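You operate a simulated robot arm through the tools that you are given. There is no shell and no other tool. Be economical: measure what you need, move in short steps, check, and stop when the job is done.

Carry out the task below with a simulated robot arm. There is one attempt and no reset: what you move stays moved.

## Task
Lift the grey carton out, fold the crate flat, stand the carton on it.
Fine: carton on the bench meanwhile; short walls fold down before the long ones; fingers clear of the hinges. Drop and damage nothing, leave nothing switched on.

It is judged by the outcome, as a careful person would: the job done as asked, and still so three seconds after it is handed in. It fails if anything else is knocked over, pushed out of place, dropped, spilled or broken. Flat cloth is picked up by pressing the open fingertips on it (5 to 10 N) and closing them slowly along it; thin cloth reads only 2 to 8 mm in the jaws.

## Robot
A 7-joint arm with a two-finger parallel gripper, fixed in place. Base frame: the origin is at the foot of the arm, x ahead of it, y to its left, z up. Readings come in cm, degrees, newtons and seconds.
With the tool pointing down near the work surface it reaches from about 22 to 74 cm from the base axis. Its first joint turns from -166.0 to 166.0 degrees. Payload 1.57 kg.
The tool frame sits at the grasp point between the pads (the TCP): z along the fingers, y along the line on which they close. The tips reach 3 cm beyond it. Largest opening 11 cm; finger width 2.4, thickness 1.2; the body of the gripper, 4.8 by 11.2 cm, starts 7.8 cm behind the TCP.
Orientation is that of the tool frame in the base frame, as a unit quaternion [x, y, z, w]. With the fingers straight down and closing along the base's y, the tool's x points along the base's -x, its y along +y and its z along -z.

## Interface
- The arm moves only by the tool jog_arm. Its argument "steps" is text: rows parted by semicolons, each of 6 numbers parted by spaces: the shift along the tool's x, y, z in mm, then the turn, a rotation vector about the tool's x, y, z in degrees. In form: x y z wx wy wz; .... A call has 1 to 10 rows; each row is the pose to reach, as a shift and turn from the pose commanded when the call began, along the tool's axes at that moment. "grip" is the opening in per cent of the stroke, from 0 (shut) to 100 (fully open), set as the call begins (left out, the last holds). A row lasts 0.2 s, in which the tool goes at most 5 cm and 8.6 degrees; a call with a longer step from one row to the next is refused whole, and so is a gripper value outside its range. A pose out of reach is approached as far as the arm can. The call stops where the force on the tool passes 40 N (or 10 N more than at its start, if that is more) or the arm is blocked; 0.2 s more then pass. The fingers move at their own pace (about 4.5 cm/s each) and stop on an object; they squeeze with about 43 N. The grip force told is the motor's: it shows also when the fingers shut on nothing. Time passes only in rows, and 0.2 s behind the last, so rows that repeat a pose let the fingers close. It gives the time, the measured TCP pose, the force on the tool (base axes), the opening and the grip force at its end, in the units of the frame above (readings bear some noise).
- Cameras (640 x 400 px; columns grow to the right, rows downward): "scene" is fixed at [39.92, 50.05, 163.1]; the picture's right is [-0.86, -0.52, 0.00], its down [-0.51, 0.84, -0.21] and it looks along [0.11, -0.18, -0.98] (base axes); focal length 214 px, centre (320, 200). "wrist" rides on the gripper at [-3.6, 0, -8] in the tool frame; the picture's right is [0.00, -1.00, 0.00], its down [0.97, 0.00, -0.24] and it looks along [0.24, 0.00, 0.97] (tool axes); focal length 218 px, centre (320, 200). There is no depth. A picture from a camera that has moved, and an enlarged one, comes with that camera's place and axes in the base frame and with its lens.
- grab_frame(camera): a new picture of that camera. It takes no simulated time.
- lift_body(by): slides the trunk up (or, below 0, down) by that many cm; the arm rides with it, the base frame stays. It gives what a move gives, with no picture.
- inspect(camera, box): a new picture of the part [left, top, right, bottom] of that camera's present view, enlarged. It takes no simulated time.
- finish_job(): hands the job in; it is judged then, once.

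Go step by step. Nothing tells you positions but the pictures and the camera data: compare them with the known pose of the tool, close in by small moves and look again before you grip or let go. The budget is 120 turns and 84 pictures, counting those below and the enlarged ones. Unless the task says otherwise, let go and move clear before handing in, and close with one line.

The tools are called after "Call:" as a command line: name --argument value ..., lists and objects as JSON in quotes. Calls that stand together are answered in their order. jog_arm: Moves the arm, as the interface text tells. Its arguments: {"type":"object","properties":{"steps":{"type":"string"},"grip":{"type":"number"}},"required":["steps"]} The other tools are called the same way: lift_body (by) slides the trunk up or down; grab_frame (camera) takes a picture; inspect (camera, box) takes an enlarged picture of a part of a camera's view; finish_job () hands the job in.

At the start:

```text
t: 0.0
tcp_pos: [10.93, 38.22, 112.06]
tcp_rot: [0.0, 1.0, 0.0, 0.0]
ft_force: [-0.4, -0.5, 0.7]
width: 11.0
grip_force: 0.0
trunk travel left (down, up): [-52.5, 6.5]
```

scene: 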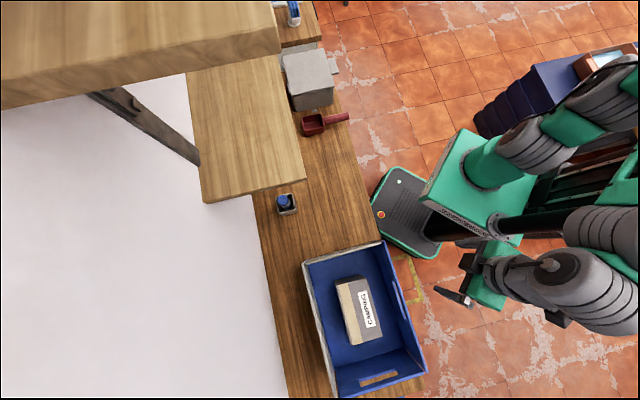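
wrist: 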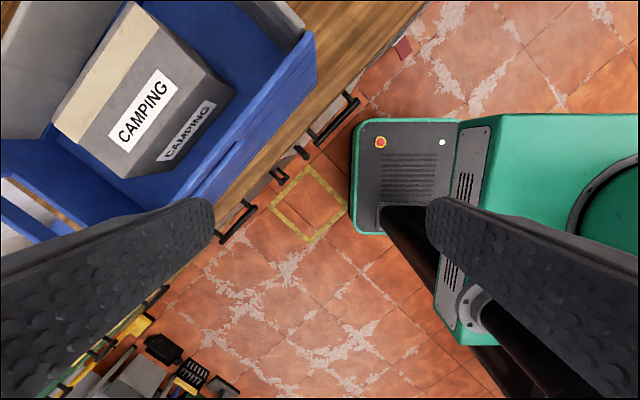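

I see the blue crate on the bench with the grey carton inside. I'll enlarge the crate first to place it.

Call:
inspect --camera "scene" --box '[240, 180, 460, 400]'

Call:
inspect --camera "wrist" --box '[0, 0, 330, 260]'

```text
1.82 times, centred on (350, 290) of scene
camera zoom: at [39.92, 50.05, 163.1], right [-0.86, -0.52, 0.0], down [-0.51, 0.84, -0.21], along [0.11, -0.18, -0.98], focal length 390 px, centre (266, 36)
```

zoom: 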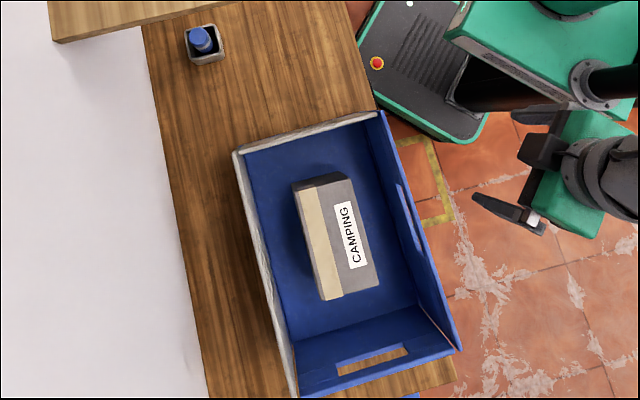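

```text
1.54 times, centred on (165, 130) of wrist
camera zoom: at [14.58, 38.26, 120.14], right [0.0, -1.0, 0.0], down [-0.97, 0.0, 0.24], along [-0.24, 0.0, -0.97], focal length 336 px, centre (558, 308)
```

zoom: 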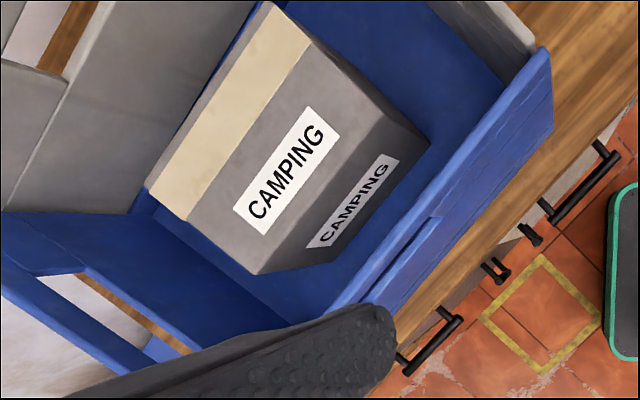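

The crate is about 34 x 25 cm, turned roughly 45°, with walls to z≈97. The carton is centred near (20, 60), top at z≈93, about 9.7 cm wide. I'll move above it and turn the jaws across its width.

Call:
jog_arm --steps "-15 37 -13 0 0 7.8; -29 73 -27 0 0 15.6; -44 110 -40 0 0 23.5; -59 147 -53 0 0 31.3; -73 183 -67 0 0 39.2; -88 220 -80 0 0 47; -88 220 -80 0 0 47" --grip 100

Call:
grab_frame --camera "wrist"

Call:
grab_frame --camera "scene"

```text
t: 1.6
tcp_pos: [19.8, 59.09, 119.93]
tcp_rot: [0.399, 0.917, 0.002, 0.0]
ft_force: [-1.0, -1.8, 1.3]
width: 10.99
grip_force: 0.2
out of reach, approached as far as the arm can: row 6, 7
trunk travel left (down, up): [-52.5, 6.5]
```

```text
79 pictures are left
camera wrist: at [22.21, 56.46, 127.88], right [-0.73, -0.68, 0.0], down [-0.66, 0.71, 0.24], along [-0.16, 0.18, -0.97], focal length 218 px, centre (320, 200)
```

wrist: 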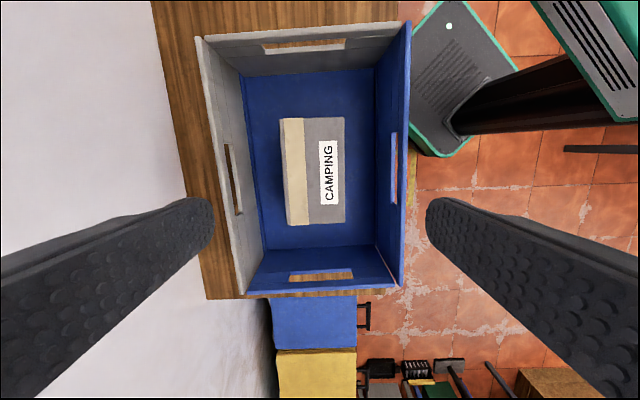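

```text
78 pictures are left
```

scene: 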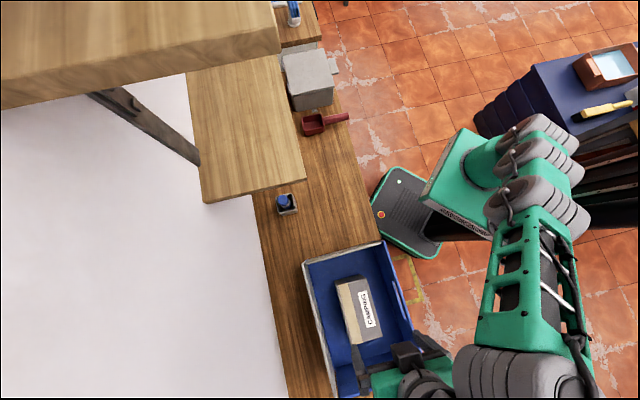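

The whole crate is in view, with handle slots in all four walls. I'll enlarge it to measure the carton and to look for hinges or latches.

Call:
inspect --camera "wrist" --box '[170, 0, 430, 160]'

Call:
inspect --camera "wrist" --box '[170, 150, 430, 310]'

```text
2.46 times, centred on (300, 80) of wrist
camera zoom: at [22.21, 56.46, 127.88], right [-0.73, -0.68, 0.0], down [-0.66, 0.71, 0.24], along [-0.16, 0.18, -0.97], focal length 537 px, centre (369, 495)
```

zoom: 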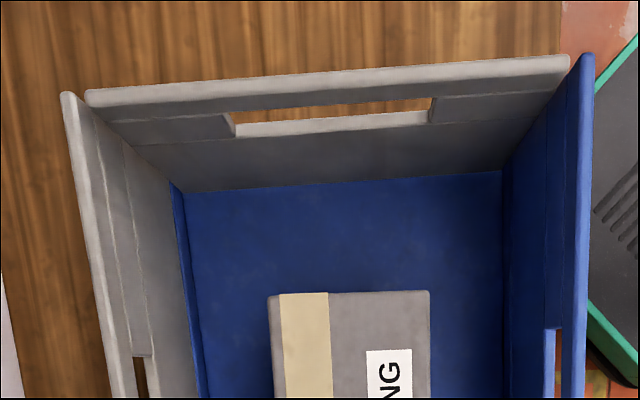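

```text
2.46 times, centred on (300, 230) of wrist
camera zoom: at [22.21, 56.46, 127.88], right [-0.73, -0.68, 0.0], down [-0.66, 0.71, 0.24], along [-0.16, 0.18, -0.97], focal length 537 px, centre (369, 126)
```

zoom: 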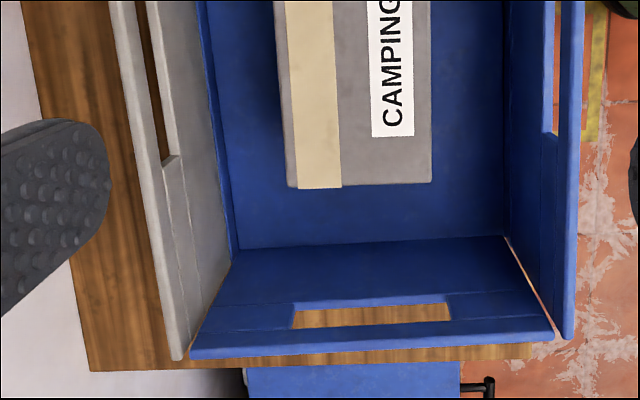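

The crate's outer size is about 36 x 25.5 cm, centred at (20, 60.4), rim z≈97.5. The carton is centred near (20, 60.3), turned 45°. I'll come down just above it and check the alignment.

Call:
jog_arm --steps "0 0 40 0 0 -1; 0 0 80 0 0 -2; 0 0 120 0 0 -2; 0 0 160 0 0 -2; 0 0 190 0 0 -2; 0 0 190 0 0 -2"

Call:
grab_frame --camera "wrist"

```text
t: 3.0
tcp_pos: [19.74, 59.44, 100.64]
tcp_rot: [0.382, 0.924, 0.0, 0.0]
ft_force: [0.3, 0.3, -0.2]
width: 11.0
grip_force: 0.1
trunk travel left (down, up): [-52.5, 6.5]
```

```text
75 pictures are left
camera wrist: at [22.13, 56.9, 108.58], right [-0.71, -0.71, 0.0], down [-0.69, 0.69, 0.24], along [-0.17, 0.17, -0.97], focal length 218 px, centre (320, 200)
```

wrist: 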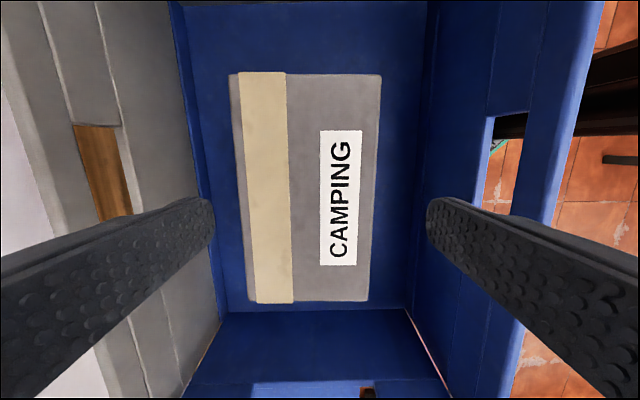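

The carton's centre line sits about 0.7 cm to +y of the tool and 0.4 cm ahead. I'll correct that and lower the tips to just above the carton top.

Call:
jog_arm --steps "4 7 0 0 0 0; 4 7 25 0 0 0; 4 7 25 0 0 0"

Call:
grab_frame --camera "wrist"

```text
t: 3.8
tcp_pos: [20.01, 60.29, 98.18]
tcp_rot: [0.383, 0.924, 0.0, 0.0]
ft_force: [-0.2, 0.2, 0.2]
width: 11.01
grip_force: 0.1
trunk travel left (down, up): [-52.5, 6.5]
```

```text
74 pictures are left
camera wrist: at [22.49, 57.77, 106.1], right [-0.71, -0.71, 0.0], down [-0.69, 0.69, 0.24], along [-0.17, 0.17, -0.97], focal length 218 px, centre (320, 200)
```

wrist: 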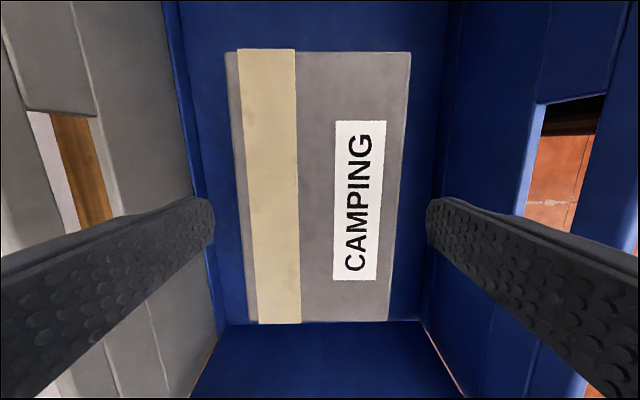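

It is now centred between the fingers. I'll go down, watching the force.

Call:
jog_arm --steps "0 0 20 0 0 0; 0 0 40 0 0 0; 0 0 60 0 0 0; 0 0 80 0 0 0; 0 0 90 0 0 0; 0 0 90 0 0 0"

Call:
inspect --camera "wrist" --box '[120, 120, 520, 370]'

```text
t: 5.2
tcp_pos: [20.13, 60.24, 89.13]
tcp_rot: [0.383, 0.924, 0.0, 0.001]
ft_force: [0.3, 0.4, 0.2]
width: 11.0
grip_force: 0.0
trunk travel left (down, up): [-52.5, 6.5]
```

```text
1.60 times, centred on (320, 245) of wrist
camera zoom: at [22.5, 57.62, 97.17], right [-0.71, -0.71, 0.0], down [-0.69, 0.69, 0.24], along [-0.17, 0.17, -0.97], focal length 349 px, centre (320, 128)
```

zoom: 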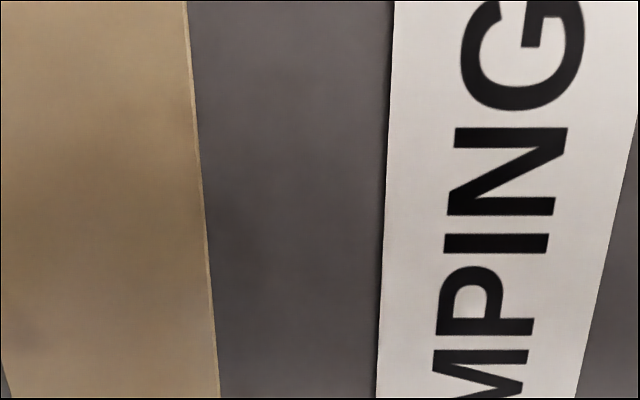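

No contact on the way down and the fingers straddle the carton. I'll close on it now.

Call:
jog_arm --steps "0 0 0 0 0 0; 0 0 0 0 0 0; 0 0 0 0 0 0; 0 0 0 0 0 0; 0 0 0 0 0 0" --grip 0

Call:
jog_arm --steps "0 0 -10 0 0 0; 0 0 -20 0 0 0; 0 0 -30 0 0 0; 0 0 -30 0 0 0"

```text
t: 6.4
tcp_pos: [20.07, 60.18, 89.21]
tcp_rot: [0.383, 0.924, 0.0, 0.0]
ft_force: [1.5, 1.2, -0.1]
width: 10.02
grip_force: 42.4
trunk travel left (down, up): [-52.5, 6.5]
```

```text
t: 7.4
tcp_pos: [19.81, 60.25, 92.09]
tcp_rot: [0.383, 0.924, 0.0, 0.0]
ft_force: [-0.4, -0.3, -3.8]
width: 9.99
grip_force: 43.1
trunk travel left (down, up): [-52.5, 6.5]
```

It is held (10.0 cm, about 4 N). I'll lift it clear of the rim, then move half-way to the free bench and check clearance to the shelf.

Call:
jog_arm --steps "0 0 -30 0 0 0; 0 0 -60 0 0 0; 0 0 -90 0 0 0; 0 0 -120 0 0 0; 0 0 -150 0 0 0; 0 0 -165 0 0 0; 0 0 -165 0 0 0"

Call:
jog_arm --steps "-25 -5 0 0 0 0; -60 -15 0 0 0 0; -95 -25 0 0 0 0; -130 -35 0 0 0 0; -165 -45 0 0 0 0; -165 -45 0 0 0 0"

Call:
grab_frame --camera "scene"

Call:
grab_frame --camera "wrist"

```text
t: 9.0
tcp_pos: [20.0, 60.2, 108.49]
tcp_rot: [0.383, 0.924, 0.0, -0.001]
ft_force: [-0.8, 0.8, -4.1]
width: 9.98
grip_force: 43.8
trunk travel left (down, up): [-52.5, 6.5]
```

```text
t: 10.4
tcp_pos: [28.51, 45.13, 108.58]
tcp_rot: [0.382, 0.924, 0.0, 0.0]
ft_force: [-0.6, 0.6, -4.6]
width: 9.95
grip_force: 43.6
trunk travel left (down, up): [-52.5, 6.5]
```

```text
72 pictures are left
```

scene: 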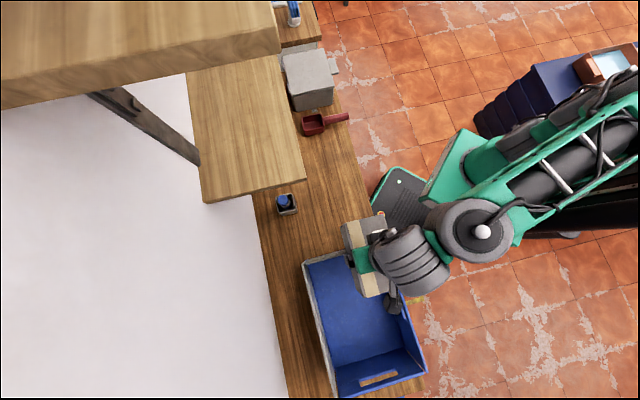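

```text
71 pictures are left
camera wrist: at [31.04, 42.67, 116.61], right [-0.71, -0.71, 0.0], down [-0.69, 0.69, 0.24], along [-0.17, 0.17, -0.97], focal length 218 px, centre (320, 200)
```

wrist: 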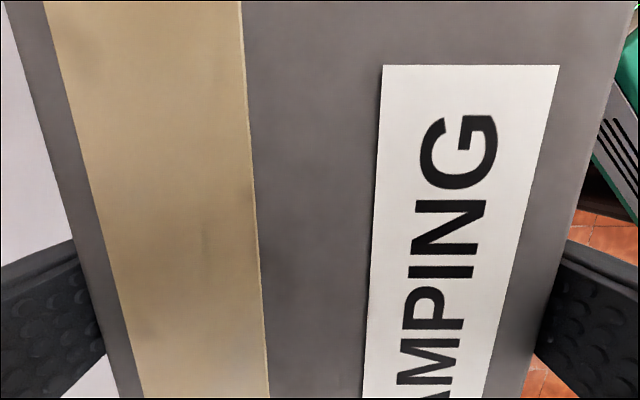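

The path is clear and the shelf is well away. I'll continue to about (38.7, 35) and lower.

Call:
jog_arm --steps "-36 0 0 0 0 0; -72 0 0 0 0 0; -108 0 0 0 0 0; -144 0 0 0 0 0; -144 0 40 0 0 0; -144 0 80 0 0 0; -144 0 120 0 0 0; -144 0 160 0 0 0; -144 0 175 0 0 0; -144 0 175 0 0 0"

Call:
grab_frame --camera "scene"

```text
t: 12.6
tcp_pos: [38.44, 35.25, 91.02]
tcp_rot: [0.383, 0.924, 0.0, 0.0]
ft_force: [0.0, -0.1, -4.1]
width: 9.99
grip_force: 43.6
trunk travel left (down, up): [-52.5, 6.5]
```

```text
70 pictures are left
```

scene: 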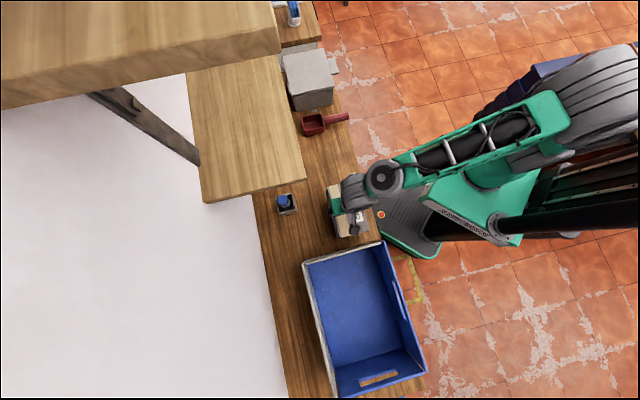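

It is above clear bench. I'll lower in small steps until the weight comes off.

Call:
jog_arm --steps "0 0 5 0 0 0; 0 0 10 0 0 0; 0 0 15 0 0 0; 0 0 20 0 0 0; 0 0 20 0 0 0"

```text
t: 13.8
tcp_pos: [38.53, 35.23, 89.01]
tcp_rot: [0.382, 0.924, -0.001, 0.0]
ft_force: [0.1, -0.2, -4.5]
width: 9.99
grip_force: 42.7
trunk travel left (down, up): [-52.5, 6.5]
```

Call:
jog_arm --steps "0 0 2 0 0 0; 0 0 4 0 0 0; 0 0 6 0 0 0; 0 0 8 0 0 0; 0 0 8 0 0 0"

```text
t: 15.0
tcp_pos: [38.52, 35.08, 88.19]
tcp_rot: [0.382, 0.924, -0.001, 0.0]
ft_force: [-0.6, 0.1, -4.4]
width: 10.01
grip_force: 42.9
trunk travel left (down, up): [-52.5, 6.5]
```

Still hanging free, so I'll keep going down in 2 mm steps.

Call:
jog_arm --steps "0 0 2 0 0 0; 0 0 4 0 0 0; 0 0 6 0 0 0; 0 0 6 0 0 0"

```text
t: 16.0
tcp_pos: [38.6, 35.23, 87.96]
tcp_rot: [0.383, 0.924, 0.002, 0.001]
ft_force: [-0.9, -2.8, 18.4]
width: 10.0
grip_force: 42.2
trunk travel left (down, up): [-52.5, 6.5]
```

It is on the bench (contact at z≈88). I'll ease the pressure, open, and rise clear.

Call:
jog_arm --steps "0 0 -3 0 0 0; 0 0 -3 0 0 0"

Call:
jog_arm --steps "0 0 0 0 0 0; 0 0 0 0 0 0; 0 0 0 0 0 0; 0 0 -30 0 0 0; 0 0 -70 0 0 0; 0 0 -110 0 0 0; 0 0 -150 0 0 0; 0 0 -190 0 0 0; 0 0 -190 0 0 0" --grip 100

Call:
grab_frame --camera "wrist"

Call:
inspect --camera "scene" --box '[270, 180, 450, 400]'

```text
t: 16.6
tcp_pos: [38.76, 35.27, 87.94]
tcp_rot: [0.383, 0.924, 0.0, -0.001]
ft_force: [1.0, 3.2, 3.1]
width: 9.99
grip_force: 43.3
trunk travel left (down, up): [-52.5, 6.5]
```

```text
t: 18.6
tcp_pos: [38.31, 35.33, 106.93]
tcp_rot: [0.383, 0.924, 0.0, 0.0]
ft_force: [1.0, 0.0, -0.2]
width: 11.02
grip_force: 0.1
trunk travel left (down, up): [-52.5, 6.5]
```

```text
69 pictures are left
camera wrist: at [40.9, 32.65, 114.97], right [-0.71, -0.71, 0.0], down [-0.69, 0.69, 0.24], along [-0.17, 0.17, -0.97], focal length 218 px, centre (320, 200)
```

wrist: 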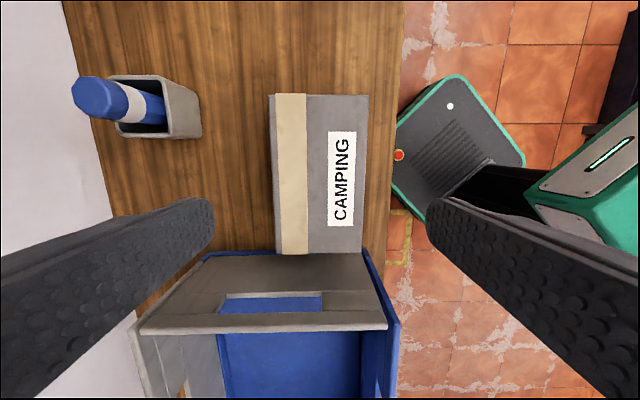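

```text
1.82 times, centred on (360, 290) of scene
camera zoom: at [39.92, 50.05, 163.1], right [-0.86, -0.52, 0.0], down [-0.51, 0.84, -0.21], along [0.11, -0.18, -0.98], focal length 390 px, centre (247, 36)
```

zoom: 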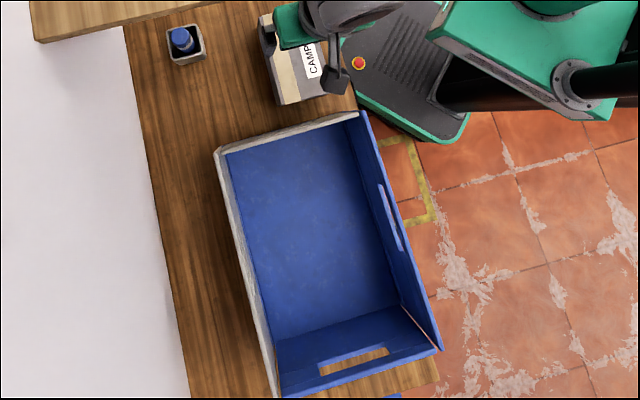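

The carton stands safely on the bench, about 4 cm from the crate. Next is the near short wall. With the fingers fully open they straddle its handle slot, so I'll bring them down just outside that wall, above carton height.

Call:
jog_arm --steps "32 18 0 0 0 -1.5; 64 36 0 0 0 -1.5; 95 53 0 0 0 -1.5; 95 53 33 0 0 -1.5; 95 53 66 0 0 -1.5; 95 53 90 0 0 -1.5; 95 53 90 0 0 -1.5"

Call:
grab_frame --camera "wrist"

Call:
inspect --camera "scene" --box '[270, 180, 450, 400]'

```text
t: 20.2
tcp_pos: [35.7, 45.4, 98.01]
tcp_rot: [0.37, 0.929, 0.0, 0.0]
ft_force: [0.0, -1.1, 0.3]
width: 11.0
grip_force: 0.1
trunk travel left (down, up): [-52.5, 6.5]
```

```text
67 pictures are left
camera wrist: at [38.37, 42.99, 106.15], right [-0.69, -0.73, 0.0], down [-0.7, 0.67, 0.24], along [-0.17, 0.17, -0.97], focal length 218 px, centre (320, 200)
```

wrist: 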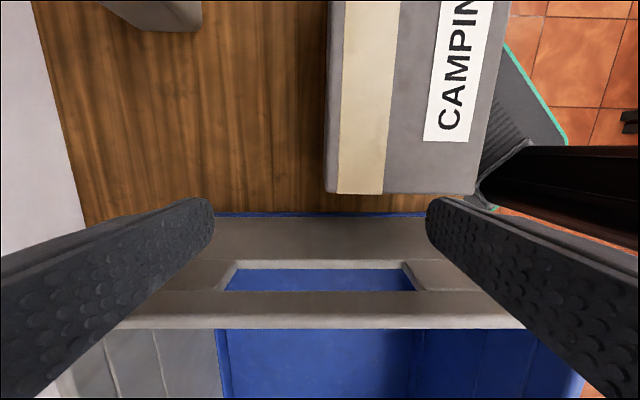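

```text
1.82 times, centred on (360, 290) of scene
camera zoom: at [39.92, 50.05, 163.1], right [-0.86, -0.52, 0.0], down [-0.51, 0.84, -0.21], along [0.11, -0.18, -0.98], focal length 390 px, centre (247, 36)
```

zoom: 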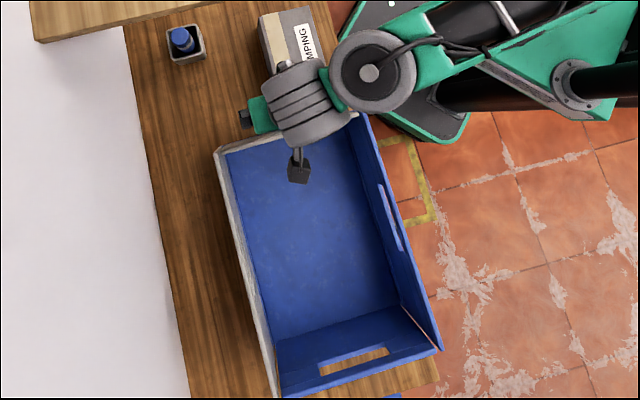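

The fingers straddle the slot as intended. I'll push slowly inward until I feel the wall and see how it responds.

Call:
jog_arm --steps "0 0 8 0 0 0; 8 0 8 0 0 0; 16 0 8 0 0 0; 22 0 8 0 0 0; 26 0 8 0 0 0; 30 0 8 0 0 0; 34 0 8 0 0 0; 38 0 8 0 0 0; 42 0 8 0 0 0"

Call:
grab_frame --camera "wrist"

```text
t: 22.2
tcp_pos: [32.54, 48.49, 97.21]
tcp_rot: [0.371, 0.929, 0.0, 0.0]
ft_force: [0.5, -0.9, -1.1]
width: 11.0
grip_force: 0.0
trunk travel left (down, up): [-52.5, 6.5]
```

```text
65 pictures are left
camera wrist: at [35.13, 46.05, 105.28], right [-0.69, -0.73, 0.0], down [-0.7, 0.67, 0.24], along [-0.17, 0.17, -0.97], focal length 218 px, centre (320, 200)
```

wrist: 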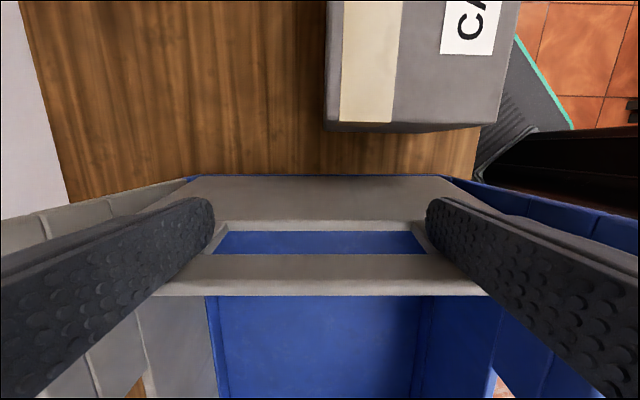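

The wall leans inward with almost no force. I'll follow its arc and watch whether it stays against the fingers.

Call:
jog_arm --steps "9 0 4 0 0 0; 18 0 9 0 0 0; 26 0 14 0 0 0; 34 0 20 0 0 0; 41 0 25 0 0 0; 48 0 31 0 0 0; 55 0 36 0 0 0"

Call:
grab_frame --camera "wrist"

Call:
inspect --camera "scene" --box '[270, 180, 450, 400]'

```text
t: 23.8
tcp_pos: [28.49, 52.29, 93.54]
tcp_rot: [0.37, 0.929, 0.0, 0.0]
ft_force: [-3.0, 2.3, 5.2]
width: 10.99
grip_force: 0.1
trunk travel left (down, up): [-52.5, 6.5]
```

```text
64 pictures are left
camera wrist: at [31.13, 49.77, 101.63], right [-0.69, -0.73, 0.0], down [-0.7, 0.67, 0.24], along [-0.17, 0.16, -0.97], focal length 218 px, centre (320, 200)
```

wrist: 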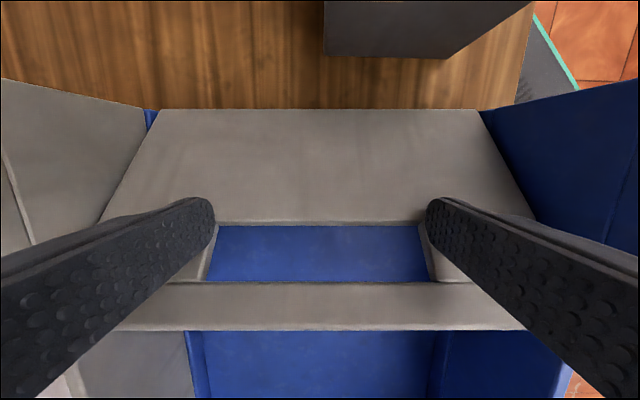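

```text
1.82 times, centred on (360, 290) of scene
camera zoom: at [39.92, 50.05, 163.1], right [-0.86, -0.52, 0.0], down [-0.51, 0.84, -0.21], along [0.11, -0.18, -0.98], focal length 390 px, centre (247, 36)
```

zoom: 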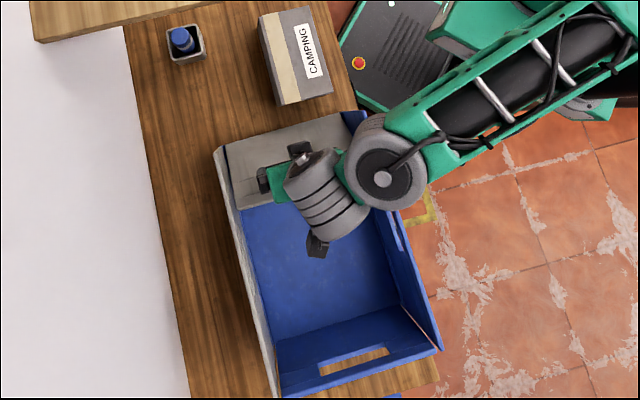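

It stays against the fingers, with friction in the hinge. I'll continue the arc down to the floor.

Call:
jog_arm --steps "6 0 7 0 0 0; 11 0 14 0 0 0; 16 0 21 0 0 0; 20 0 29 0 0 0; 23 0 37 0 0 0; 26 0 45 0 0 0; 28 0 51 0 0 0; 29 0 56 0 0 0; 29 0 58 0 0 0"

Call:
grab_frame --camera "wrist"

```text
t: 25.8
tcp_pos: [26.45, 54.21, 87.78]
tcp_rot: [0.371, 0.929, 0.0, 0.0]
ft_force: [0.1, 1.2, 0.6]
width: 10.99
grip_force: 0.1
trunk travel left (down, up): [-52.5, 6.5]
```

```text
62 pictures are left
camera wrist: at [29.0, 51.84, 95.85], right [-0.69, -0.73, 0.0], down [-0.7, 0.67, 0.24], along [-0.17, 0.17, -0.97], focal length 218 px, centre (320, 200)
```

wrist: 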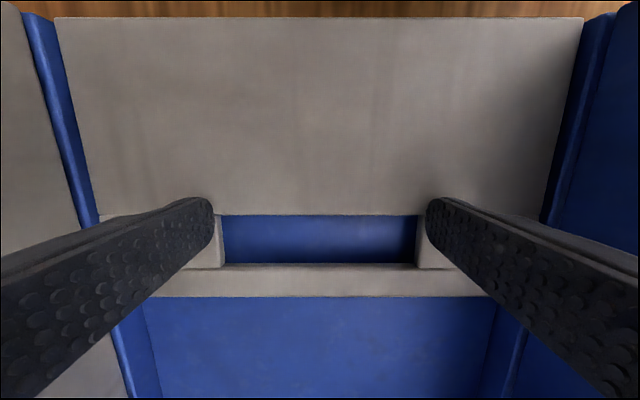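

The wall looks nearly flat. I'll press gently down to confirm it is seated.

Call:
jog_arm --steps "0 0 3 0 0 0; 0 0 5 0 0 0; 0 0 7 0 0 0; 0 0 9 0 0 0; 0 0 9 0 0 0"

```text
t: 27.0
tcp_pos: [26.46, 54.42, 87.56]
tcp_rot: [0.37, 0.929, 0.004, 0.0]
ft_force: [-4.0, -8.6, 18.6]
width: 11.01
grip_force: 0.1
trunk travel left (down, up): [-52.5, 6.5]
stopped in row 5: the force on the tool passed its limit (the readings are from after the stop); the commanded pose is now the measured one
```

The first short wall is down and seated. The opposite one is near the reach limit, so I'll push it off-centre, between its slot and the near corner, with the fingers shut and the jaw turned 90°. First I'll raise the trunk for reach and lift clear.

Call:
jog_arm --steps "0 0 -30 0 0 0; 0 0 -60 0 0 0; 0 0 -100 0 0 0; 0 0 -100 0 0 0"

Call:
lift_body --by 6.5

Call:
grab_frame --camera "wrist"

```text
t: 28.0
tcp_pos: [26.37, 54.36, 97.48]
tcp_rot: [0.371, 0.929, 0.003, 0.0]
ft_force: [0.1, 0.3, 0.4]
width: 11.02
grip_force: 0.0
trunk travel left (down, up): [-52.5, 6.5]
```

```text
t: 29.0
tcp_pos: [26.58, 54.49, 103.99]
tcp_rot: [0.37, 0.929, 0.003, -0.001]
ft_force: [1.0, 0.4, 0.4]
width: 11.01
grip_force: 0.1
trunk travel left (down, up): [-59.0, 0.0]
```

```text
61 pictures are left
camera wrist: at [29.08, 51.88, 111.96], right [-0.69, -0.73, -0.01], down [-0.7, 0.67, 0.24], along [-0.17, 0.17, -0.97], focal length 218 px, centre (320, 200)
```

wrist: 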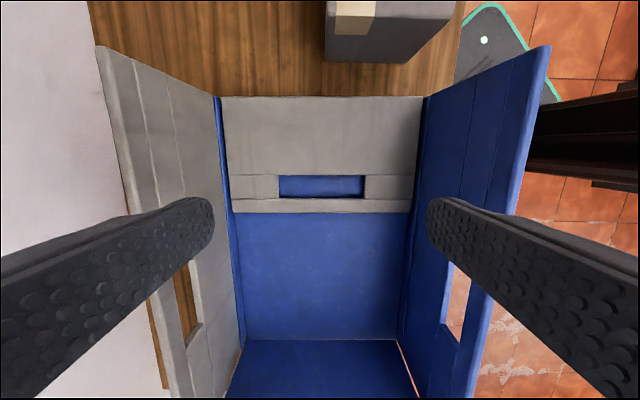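

The first wall lies flat. Now I'll shut the fingers, turn 90° and travel to just outside the far-end short wall, staying above the rim.

Call:
jog_arm --steps "29 -9 0 0 0 -8.5; 58 -17 0 0 0 -17; 87 -26 0 0 0 -25.5; 116 -34 0 0 0 -34; 145 -43 0 0 0 -42.5; 174 -51 0 0 0 -51; 203 -60 0 0 0 -59.5; 232 -68 0 0 0 -68; 262 -76 0 0 0 -76.5; 290 -84 0 0 0 -85" --grip 0

Call:
jog_arm --steps "0 0 0 0 0 -5; 0 0 0 0 0 -5"

Call:
grab_frame --camera "wrist"

Call:
inspect --camera "scene" --box '[270, 180, 450, 400]'

```text
t: 31.2
tcp_pos: [-0.43, 68.11, 103.98]
tcp_rot: [-0.356, 0.934, 0.004, 0.001]
ft_force: [0.2, 0.0, 0.6]
width: 0.0
grip_force: 21.5
out of reach, approached as far as the arm can: row 10
trunk travel left (down, up): [-59.0, 0.0]
```

```text
t: 31.8
tcp_pos: [-0.34, 67.96, 103.87]
tcp_rot: [-0.396, 0.918, 0.002, 0.001]
ft_force: [-0.5, 0.1, -0.7]
width: 0.01
grip_force: 21.5
trunk travel left (down, up): [-59.0, 0.0]
```

```text
60 pictures are left
camera wrist: at [2.06, 70.51, 111.96], right [0.73, -0.69, 0.0], down [-0.67, -0.71, 0.24], along [-0.16, -0.17, -0.97], focal length 218 px, centre (320, 200)
```

wrist: 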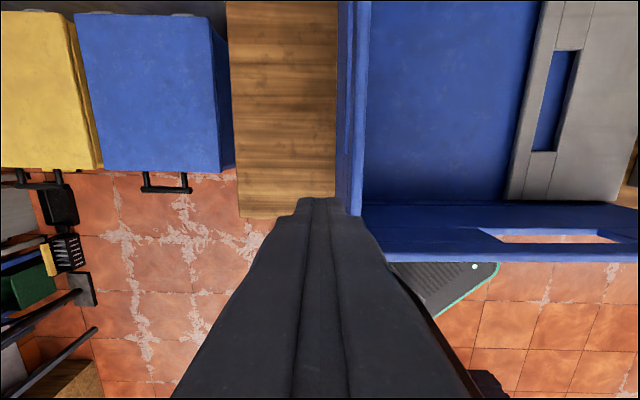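

```text
1.82 times, centred on (360, 290) of scene
camera zoom: at [39.92, 50.05, 163.1], right [-0.86, -0.52, 0.0], down [-0.51, 0.84, -0.21], along [0.11, -0.18, -0.98], focal length 390 px, centre (247, 36)
```

zoom: 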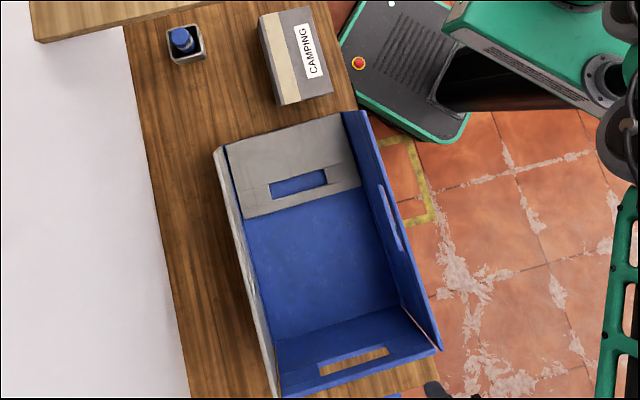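

The fingers are outside the wall but with only about 2 mm to spare. I'll move 8 mm further out and look before descending.

Call:
jog_arm --steps "0 4 0 0 0 0; 0 9 0 0 0 0; 0 9 0 0 0 0"

Call:
inspect --camera "wrist" --box '[220, 100, 460, 260]'

```text
t: 32.6
tcp_pos: [-0.86, 67.8, 103.77]
tcp_rot: [-0.394, 0.919, 0.003, 0.001]
ft_force: [0.3, 0.0, 0.0]
width: 0.0
grip_force: 21.3
out of reach, approached as far as the arm can: row 1, 2, 3
trunk travel left (down, up): [-59.0, 0.0]
```

```text
2.50 times, centred on (340, 180) of wrist
camera zoom: at [1.49, 70.42, 111.82], right [0.73, -0.69, 0.0], down [-0.67, -0.71, 0.24], along [-0.16, -0.17, -0.97], focal length 546 px, centre (270, 250)
```

zoom: 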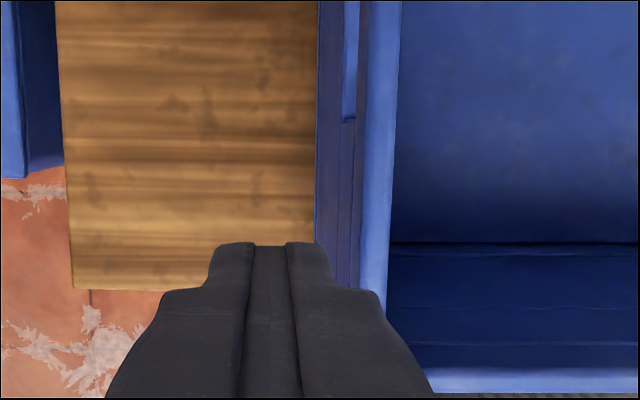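

There's more than 1 cm clearance. I'll descend outside the wall, then press it inward.

Call:
jog_arm --steps "0 0 20 0 0 0; 0 0 40 0 0 0; 0 0 60 0 0 0; 0 0 70 0 0 0; 0 -6 70 0 0 0; 0 -12 70 0 0 0; 0 -18 70 0 0 0; 0 -24 70 0 0 0; 0 -30 70 0 0 0"

Call:
grab_frame --camera "wrist"

```text
t: 34.6
tcp_pos: [1.09, 65.79, 96.77]
tcp_rot: [-0.395, 0.919, 0.003, 0.002]
ft_force: [0.7, -0.4, 0.8]
width: 0.0
grip_force: 21.5
trunk travel left (down, up): [-59.0, 0.0]
```

```text
57 pictures are left
camera wrist: at [3.59, 68.32, 104.78], right [0.73, -0.69, 0.0], down [-0.67, -0.71, 0.23], along [-0.16, -0.17, -0.97], focal length 218 px, centre (320, 200)
```

wrist: 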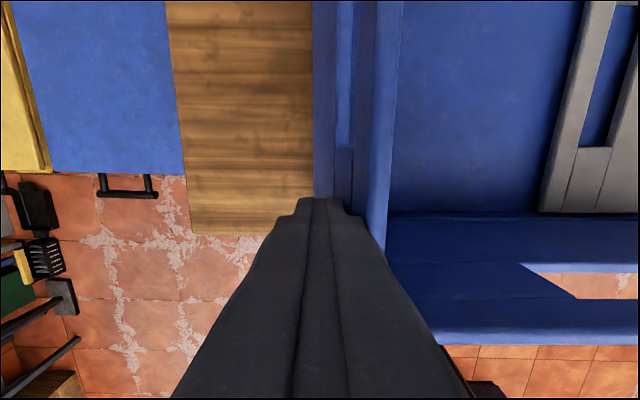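

It is leaning. I'll follow the arc as before.

Call:
jog_arm --steps "0 -9 4 0 0 0; 0 -18 9 0 0 0; 0 -26 14 0 0 0; 0 -34 20 0 0 0; 0 -41 25 0 0 0; 0 -48 31 0 0 0; 0 -55 36 0 0 0"

Call:
grab_frame --camera "wrist"

Call:
inspect --camera "scene" --box '[270, 180, 450, 400]'

```text
t: 36.2
tcp_pos: [4.89, 61.98, 92.93]
tcp_rot: [-0.396, 0.918, 0.002, 0.002]
ft_force: [0.6, -0.6, 0.8]
width: 0.01
grip_force: 21.0
trunk travel left (down, up): [-59.0, 0.0]
```

```text
56 pictures are left
camera wrist: at [7.39, 64.59, 100.95], right [0.73, -0.69, 0.0], down [-0.67, -0.71, 0.24], along [-0.16, -0.17, -0.97], focal length 218 px, centre (320, 200)
```

wrist: 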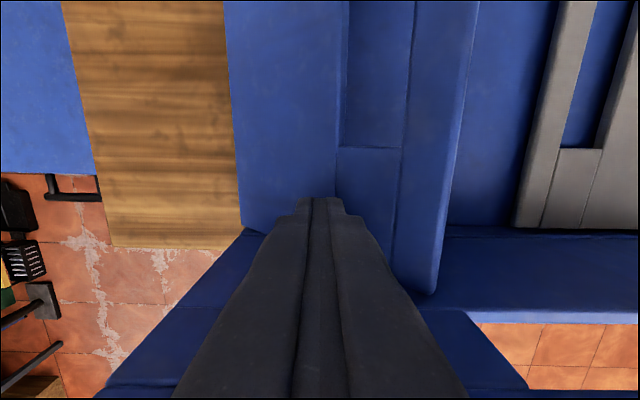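

```text
1.82 times, centred on (360, 290) of scene
camera zoom: at [39.92, 50.05, 163.1], right [-0.86, -0.52, 0.0], down [-0.51, 0.84, -0.21], along [0.11, -0.18, -0.98], focal length 390 px, centre (247, 36)
```

zoom: 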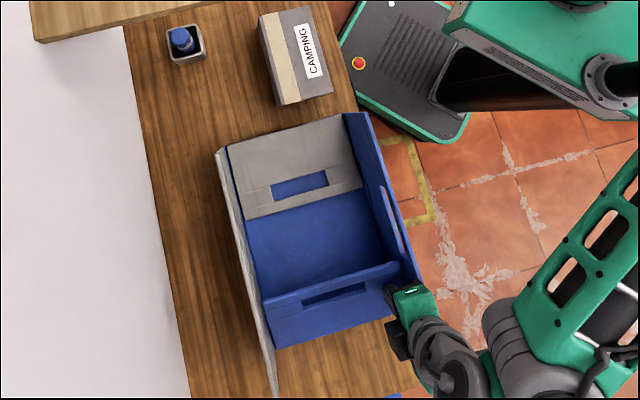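

The wall is following. Before going lower I'll shift 17 mm away from the near long wall so the gripper body clears its rim, then finish the arc.

Call:
jog_arm --steps "-8 0 0 0 0 0; -17 -3 3 0 0 0; -17 -11 14 0 0 0; -17 -16 21 0 0 0; -17 -20 29 0 0 0; -17 -23 37 0 0 0; -17 -26 43 0 0 0; -17 -28 48 0 0 0; -17 -28 51 0 0 0"

Call:
grab_frame --camera "wrist"

```text
t: 38.2
tcp_pos: [8.46, 61.37, 88.08]
tcp_rot: [-0.394, 0.919, 0.003, 0.002]
ft_force: [-0.7, -0.5, 0.8]
width: 0.0
grip_force: 21.2
trunk travel left (down, up): [-59.0, 0.0]
```

```text
54 pictures are left
camera wrist: at [10.88, 63.93, 96.13], right [0.73, -0.69, 0.0], down [-0.67, -0.71, 0.23], along [-0.16, -0.17, -0.97], focal length 218 px, centre (320, 200)
```

wrist: 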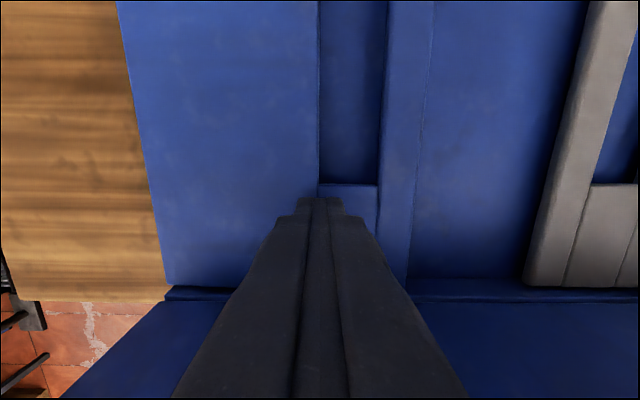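

Nearly flat. I'll press down gently to seat it.

Call:
jog_arm --steps "0 0 3 0 0 0; 0 0 5 0 0 0; 0 0 7 0 0 0; 0 0 9 0 0 0; 0 0 11 0 0 0; 0 0 11 0 0 0"

```text
t: 39.6
tcp_pos: [8.36, 61.81, 87.49]
tcp_rot: [-0.395, 0.919, 0.008, 0.004]
ft_force: [-0.9, -3.5, 16.8]
width: 0.0
grip_force: 21.3
trunk travel left (down, up): [-59.0, 0.0]
stopped in row 6: the force on the tool passed its limit (the readings are from after the stop); the commanded pose is now the measured one
```

Both short walls are down. I'll rise and look at the long walls and their hinge rails.

Call:
jog_arm --steps "0 0 -40 0 0 0; 0 0 -80 0 0 0; 0 0 -120 0 0 0; 0 0 -160 0 0 0; -40 -40 -180 0 0 0; -60 -80 -180 0 0 0; -60 -100 -180 0 0 0; -60 -100 -180 0 0 0"

Call:
grab_frame --camera "wrist"

Call:
inspect --camera "scene" --box '[270, 180, 450, 400]'

```text
refused: row 5 steps farther than a row can; nothing moved
```

```text
53 pictures are left
camera wrist: at [10.84, 64.29, 95.64], right [0.73, -0.69, -0.01], down [-0.67, -0.71, 0.23], along [-0.16, -0.16, -0.97], focal length 218 px, centre (320, 200)
```

wrist: 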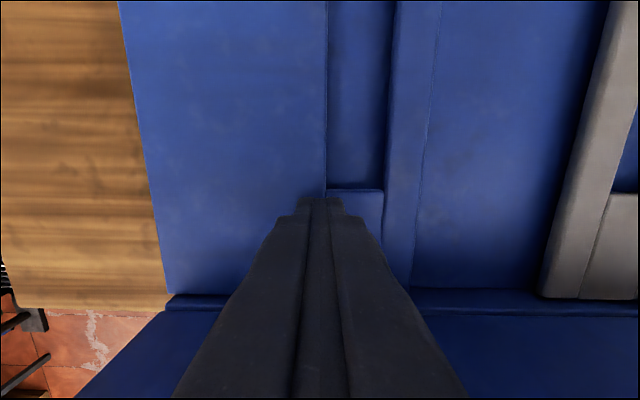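

```text
1.82 times, centred on (360, 290) of scene
camera zoom: at [39.92, 50.05, 163.1], right [-0.86, -0.52, 0.0], down [-0.51, 0.84, -0.21], along [0.11, -0.18, -0.98], focal length 390 px, centre (247, 36)
```

zoom: 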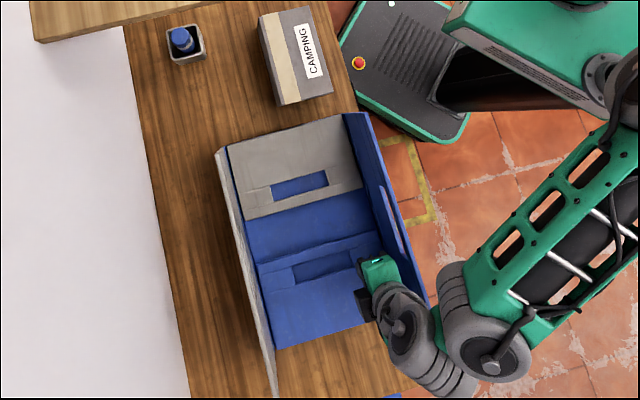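

One row was too long, so nothing moved. I'll repeat it with shorter rows.

Call:
jog_arm --steps "0 0 -40 0 0 0; 0 0 -80 0 0 0; 0 0 -120 0 0 0; 0 0 -160 0 0 0; -20 -30 -175 0 0 0; -40 -60 -180 0 0 0; -60 -100 -180 0 0 0; -60 -100 -180 0 0 0"

Call:
grab_frame --camera "wrist"

```text
t: 41.4
tcp_pos: [20.09, 58.9, 105.17]
tcp_rot: [-0.395, 0.919, 0.004, 0.004]
ft_force: [-0.2, -0.6, -0.6]
width: 0.01
grip_force: 21.6
trunk travel left (down, up): [-59.0, 0.0]
```

```text
51 pictures are left
camera wrist: at [22.42, 61.53, 113.32], right [0.73, -0.69, -0.01], down [-0.67, -0.71, 0.23], along [-0.16, -0.16, -0.97], focal length 218 px, centre (320, 200)
```

wrist: 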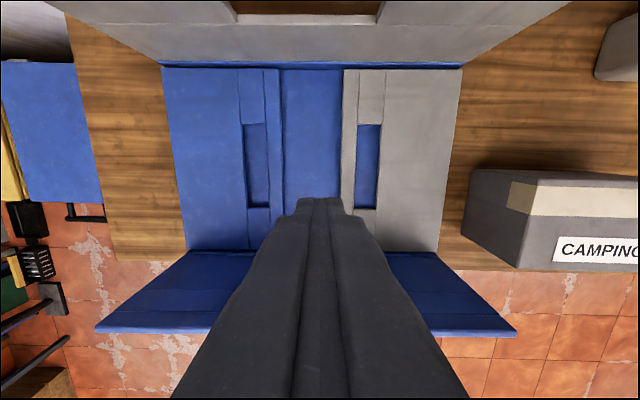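

Both short walls lie flat. I'll enlarge the two long hinge rails to compare their heights.

Call:
inspect --camera "wrist" --box '[90, 0, 330, 150]'

Call:
inspect --camera "wrist" --box '[80, 210, 320, 360]'

```text
2.67 times, centred on (210, 75) of wrist
camera zoom: at [22.42, 61.53, 113.32], right [0.73, -0.69, -0.01], down [-0.67, -0.71, 0.23], along [-0.16, -0.16, -0.97], focal length 582 px, centre (613, 533)
```

zoom: 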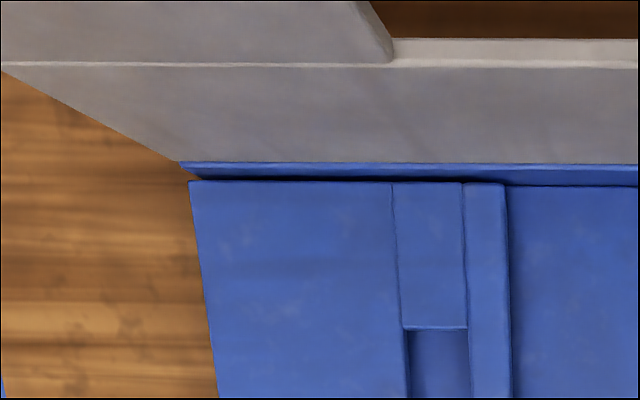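

```text
2.67 times, centred on (200, 285) of wrist
camera zoom: at [22.42, 61.53, 113.32], right [0.73, -0.69, -0.01], down [-0.67, -0.71, 0.23], along [-0.16, -0.16, -0.97], focal length 582 px, centre (640, -27)
```

zoom: 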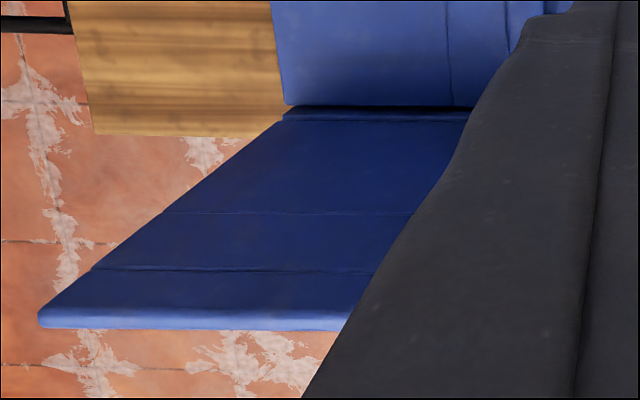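

The rails look alike, so I'll take the near long wall first. I'll open the fingers to straddle its slot and move just outside it, over the bench edge.

Call:
jog_arm --steps "30 5 0 0 0 0; 65 11 0 0 0 0; 105 11 0 0 0 0; 143 11 0 0 0 0; 143 11 0 0 0 0; 143 11 0 0 0 0" --grip 100

Call:
grab_frame --camera "wrist"

Call:
inspect --camera "scene" --box '[270, 180, 450, 400]'

```text
t: 42.8
tcp_pos: [9.15, 49.34, 105.14]
tcp_rot: [-0.395, 0.919, 0.003, 0.003]
ft_force: [0.0, -0.8, -0.3]
width: 11.0
grip_force: 0.0
trunk travel left (down, up): [-59.0, 0.0]
```

```text
48 pictures are left
camera wrist: at [11.53, 51.79, 113.34], right [0.73, -0.69, -0.01], down [-0.67, -0.71, 0.23], along [-0.16, -0.16, -0.97], focal length 218 px, centre (320, 200)
```

wrist: 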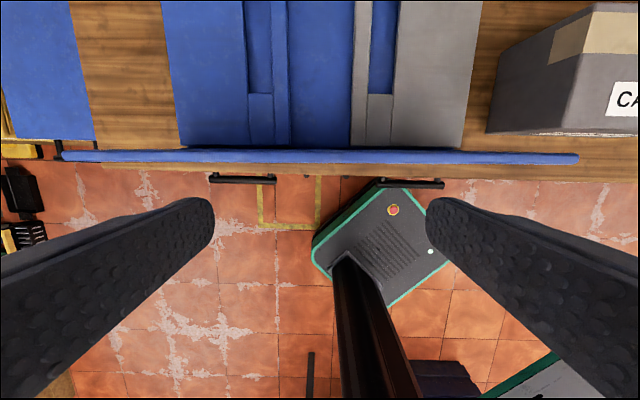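

```text
1.82 times, centred on (360, 290) of scene
camera zoom: at [39.92, 50.05, 163.1], right [-0.86, -0.52, 0.0], down [-0.51, 0.84, -0.21], along [0.11, -0.18, -0.98], focal length 390 px, centre (247, 36)
```

zoom: 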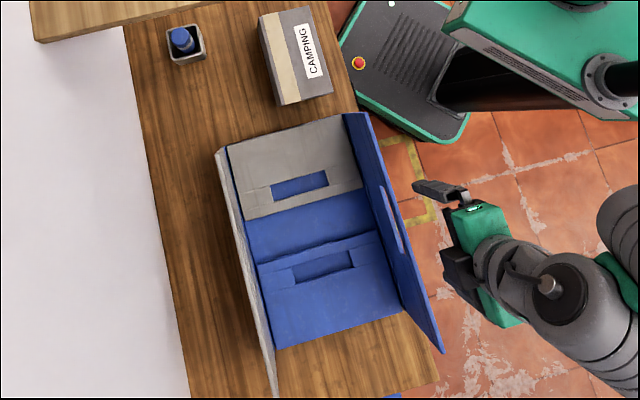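

The wall is centred between the fingers with about 1.2 cm clearance. I'll descend and push it inward gently.

Call:
jog_arm --steps "0 0 40 0 0 0; 0 0 80 0 0 0; 0 0 80 0 0 0; -7 0 80 0 0 0; -14 0 80 0 0 0; -20 0 80 0 0 0; -26 0 80 0 0 0; -32 0 81 0 0 0"

Call:
grab_frame --camera "wrist"

```text
t: 44.6
tcp_pos: [11.42, 51.95, 97.0]
tcp_rot: [-0.395, 0.919, 0.004, 0.003]
ft_force: [0.1, -0.6, 0.6]
width: 11.02
grip_force: 0.1
trunk travel left (down, up): [-59.0, 0.0]
```

```text
46 pictures are left
camera wrist: at [13.81, 54.37, 105.06], right [0.73, -0.69, -0.01], down [-0.67, -0.71, 0.23], along [-0.16, -0.17, -0.97], focal length 218 px, centre (320, 200)
```

wrist: 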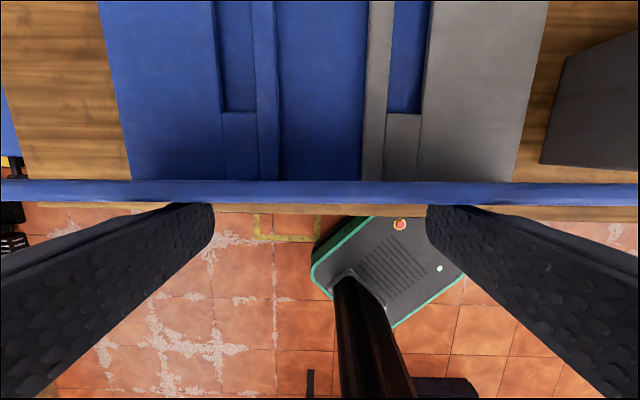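

Not quite touching yet, about 4 mm to go. I'll continue, bending the path along the arc.

Call:
jog_arm --steps "-7 0 0 0 0 0; -14 0 1 0 0 0; -22 0 2 0 0 0; -30 0 4 0 0 0; -38 0 7 0 0 0; -46 0 11 0 0 0; -53 0 15 0 0 0"

Call:
grab_frame --camera "wrist"

Call:
inspect --camera "scene" --box '[270, 180, 450, 400]'

```text
t: 46.2
tcp_pos: [15.05, 55.81, 95.49]
tcp_rot: [-0.395, 0.919, 0.004, 0.003]
ft_force: [-0.6, 0.6, 0.0]
width: 11.0
grip_force: 0.0
trunk travel left (down, up): [-59.0, 0.0]
```

```text
45 pictures are left
camera wrist: at [17.46, 58.2, 103.53], right [0.73, -0.69, -0.01], down [-0.67, -0.71, 0.23], along [-0.16, -0.16, -0.97], focal length 218 px, centre (320, 200)
```

wrist: 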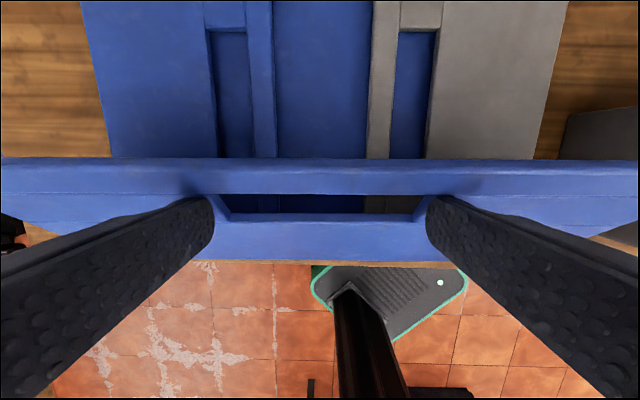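

```text
1.82 times, centred on (360, 290) of scene
camera zoom: at [39.92, 50.05, 163.1], right [-0.86, -0.52, 0.0], down [-0.51, 0.84, -0.21], along [0.11, -0.18, -0.98], focal length 390 px, centre (247, 36)
```

zoom: 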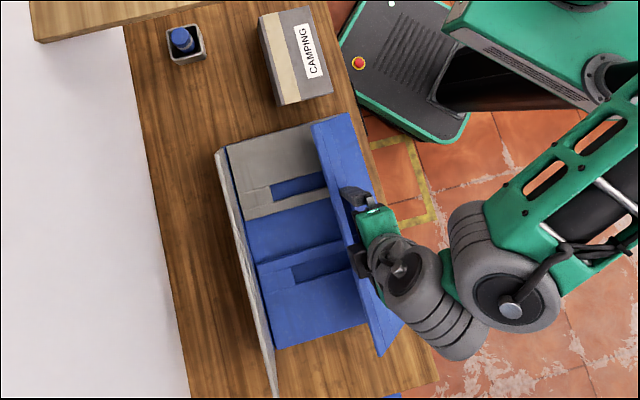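

It's folding evenly. I'll continue the arc to flat.

Call:
jog_arm --steps "-7 0 5 0 0 0; -14 0 11 0 0 0; -21 0 20 0 0 0; -28 0 30 0 0 0; -33 0 40 0 0 0; -37 0 50 0 0 0; -39 0 57 0 0 0; -40 0 61 0 0 0; -40 0 63 0 0 0"

Call:
grab_frame --camera "wrist"

```text
t: 48.2
tcp_pos: [17.67, 58.61, 89.4]
tcp_rot: [-0.396, 0.918, 0.005, 0.003]
ft_force: [-1.9, -1.0, -0.4]
width: 11.02
grip_force: 0.0
trunk travel left (down, up): [-59.0, 0.0]
```

```text
43 pictures are left
camera wrist: at [20.21, 61.1, 97.41], right [0.73, -0.69, -0.01], down [-0.67, -0.71, 0.23], along [-0.16, -0.16, -0.97], focal length 218 px, centre (320, 200)
```

wrist: 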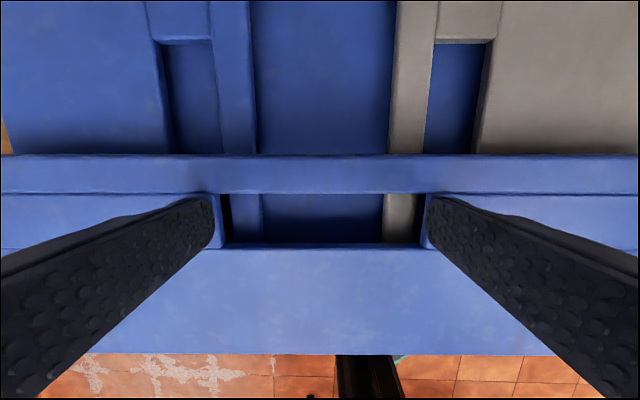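

Nearly flat. I'll press to seat it.

Call:
jog_arm --steps "0 0 3 0 0 0; 0 0 6 0 0 0; 0 0 9 0 0 0; 0 0 11 0 0 0; 0 0 13 0 0 0; 0 0 13 0 0 0"

```text
t: 49.6
tcp_pos: [17.84, 58.64, 88.12]
tcp_rot: [-0.396, 0.918, 0.004, 0.003]
ft_force: [-0.4, -0.3, 1.0]
width: 10.99
grip_force: 0.1
trunk travel left (down, up): [-59.0, 0.0]
```

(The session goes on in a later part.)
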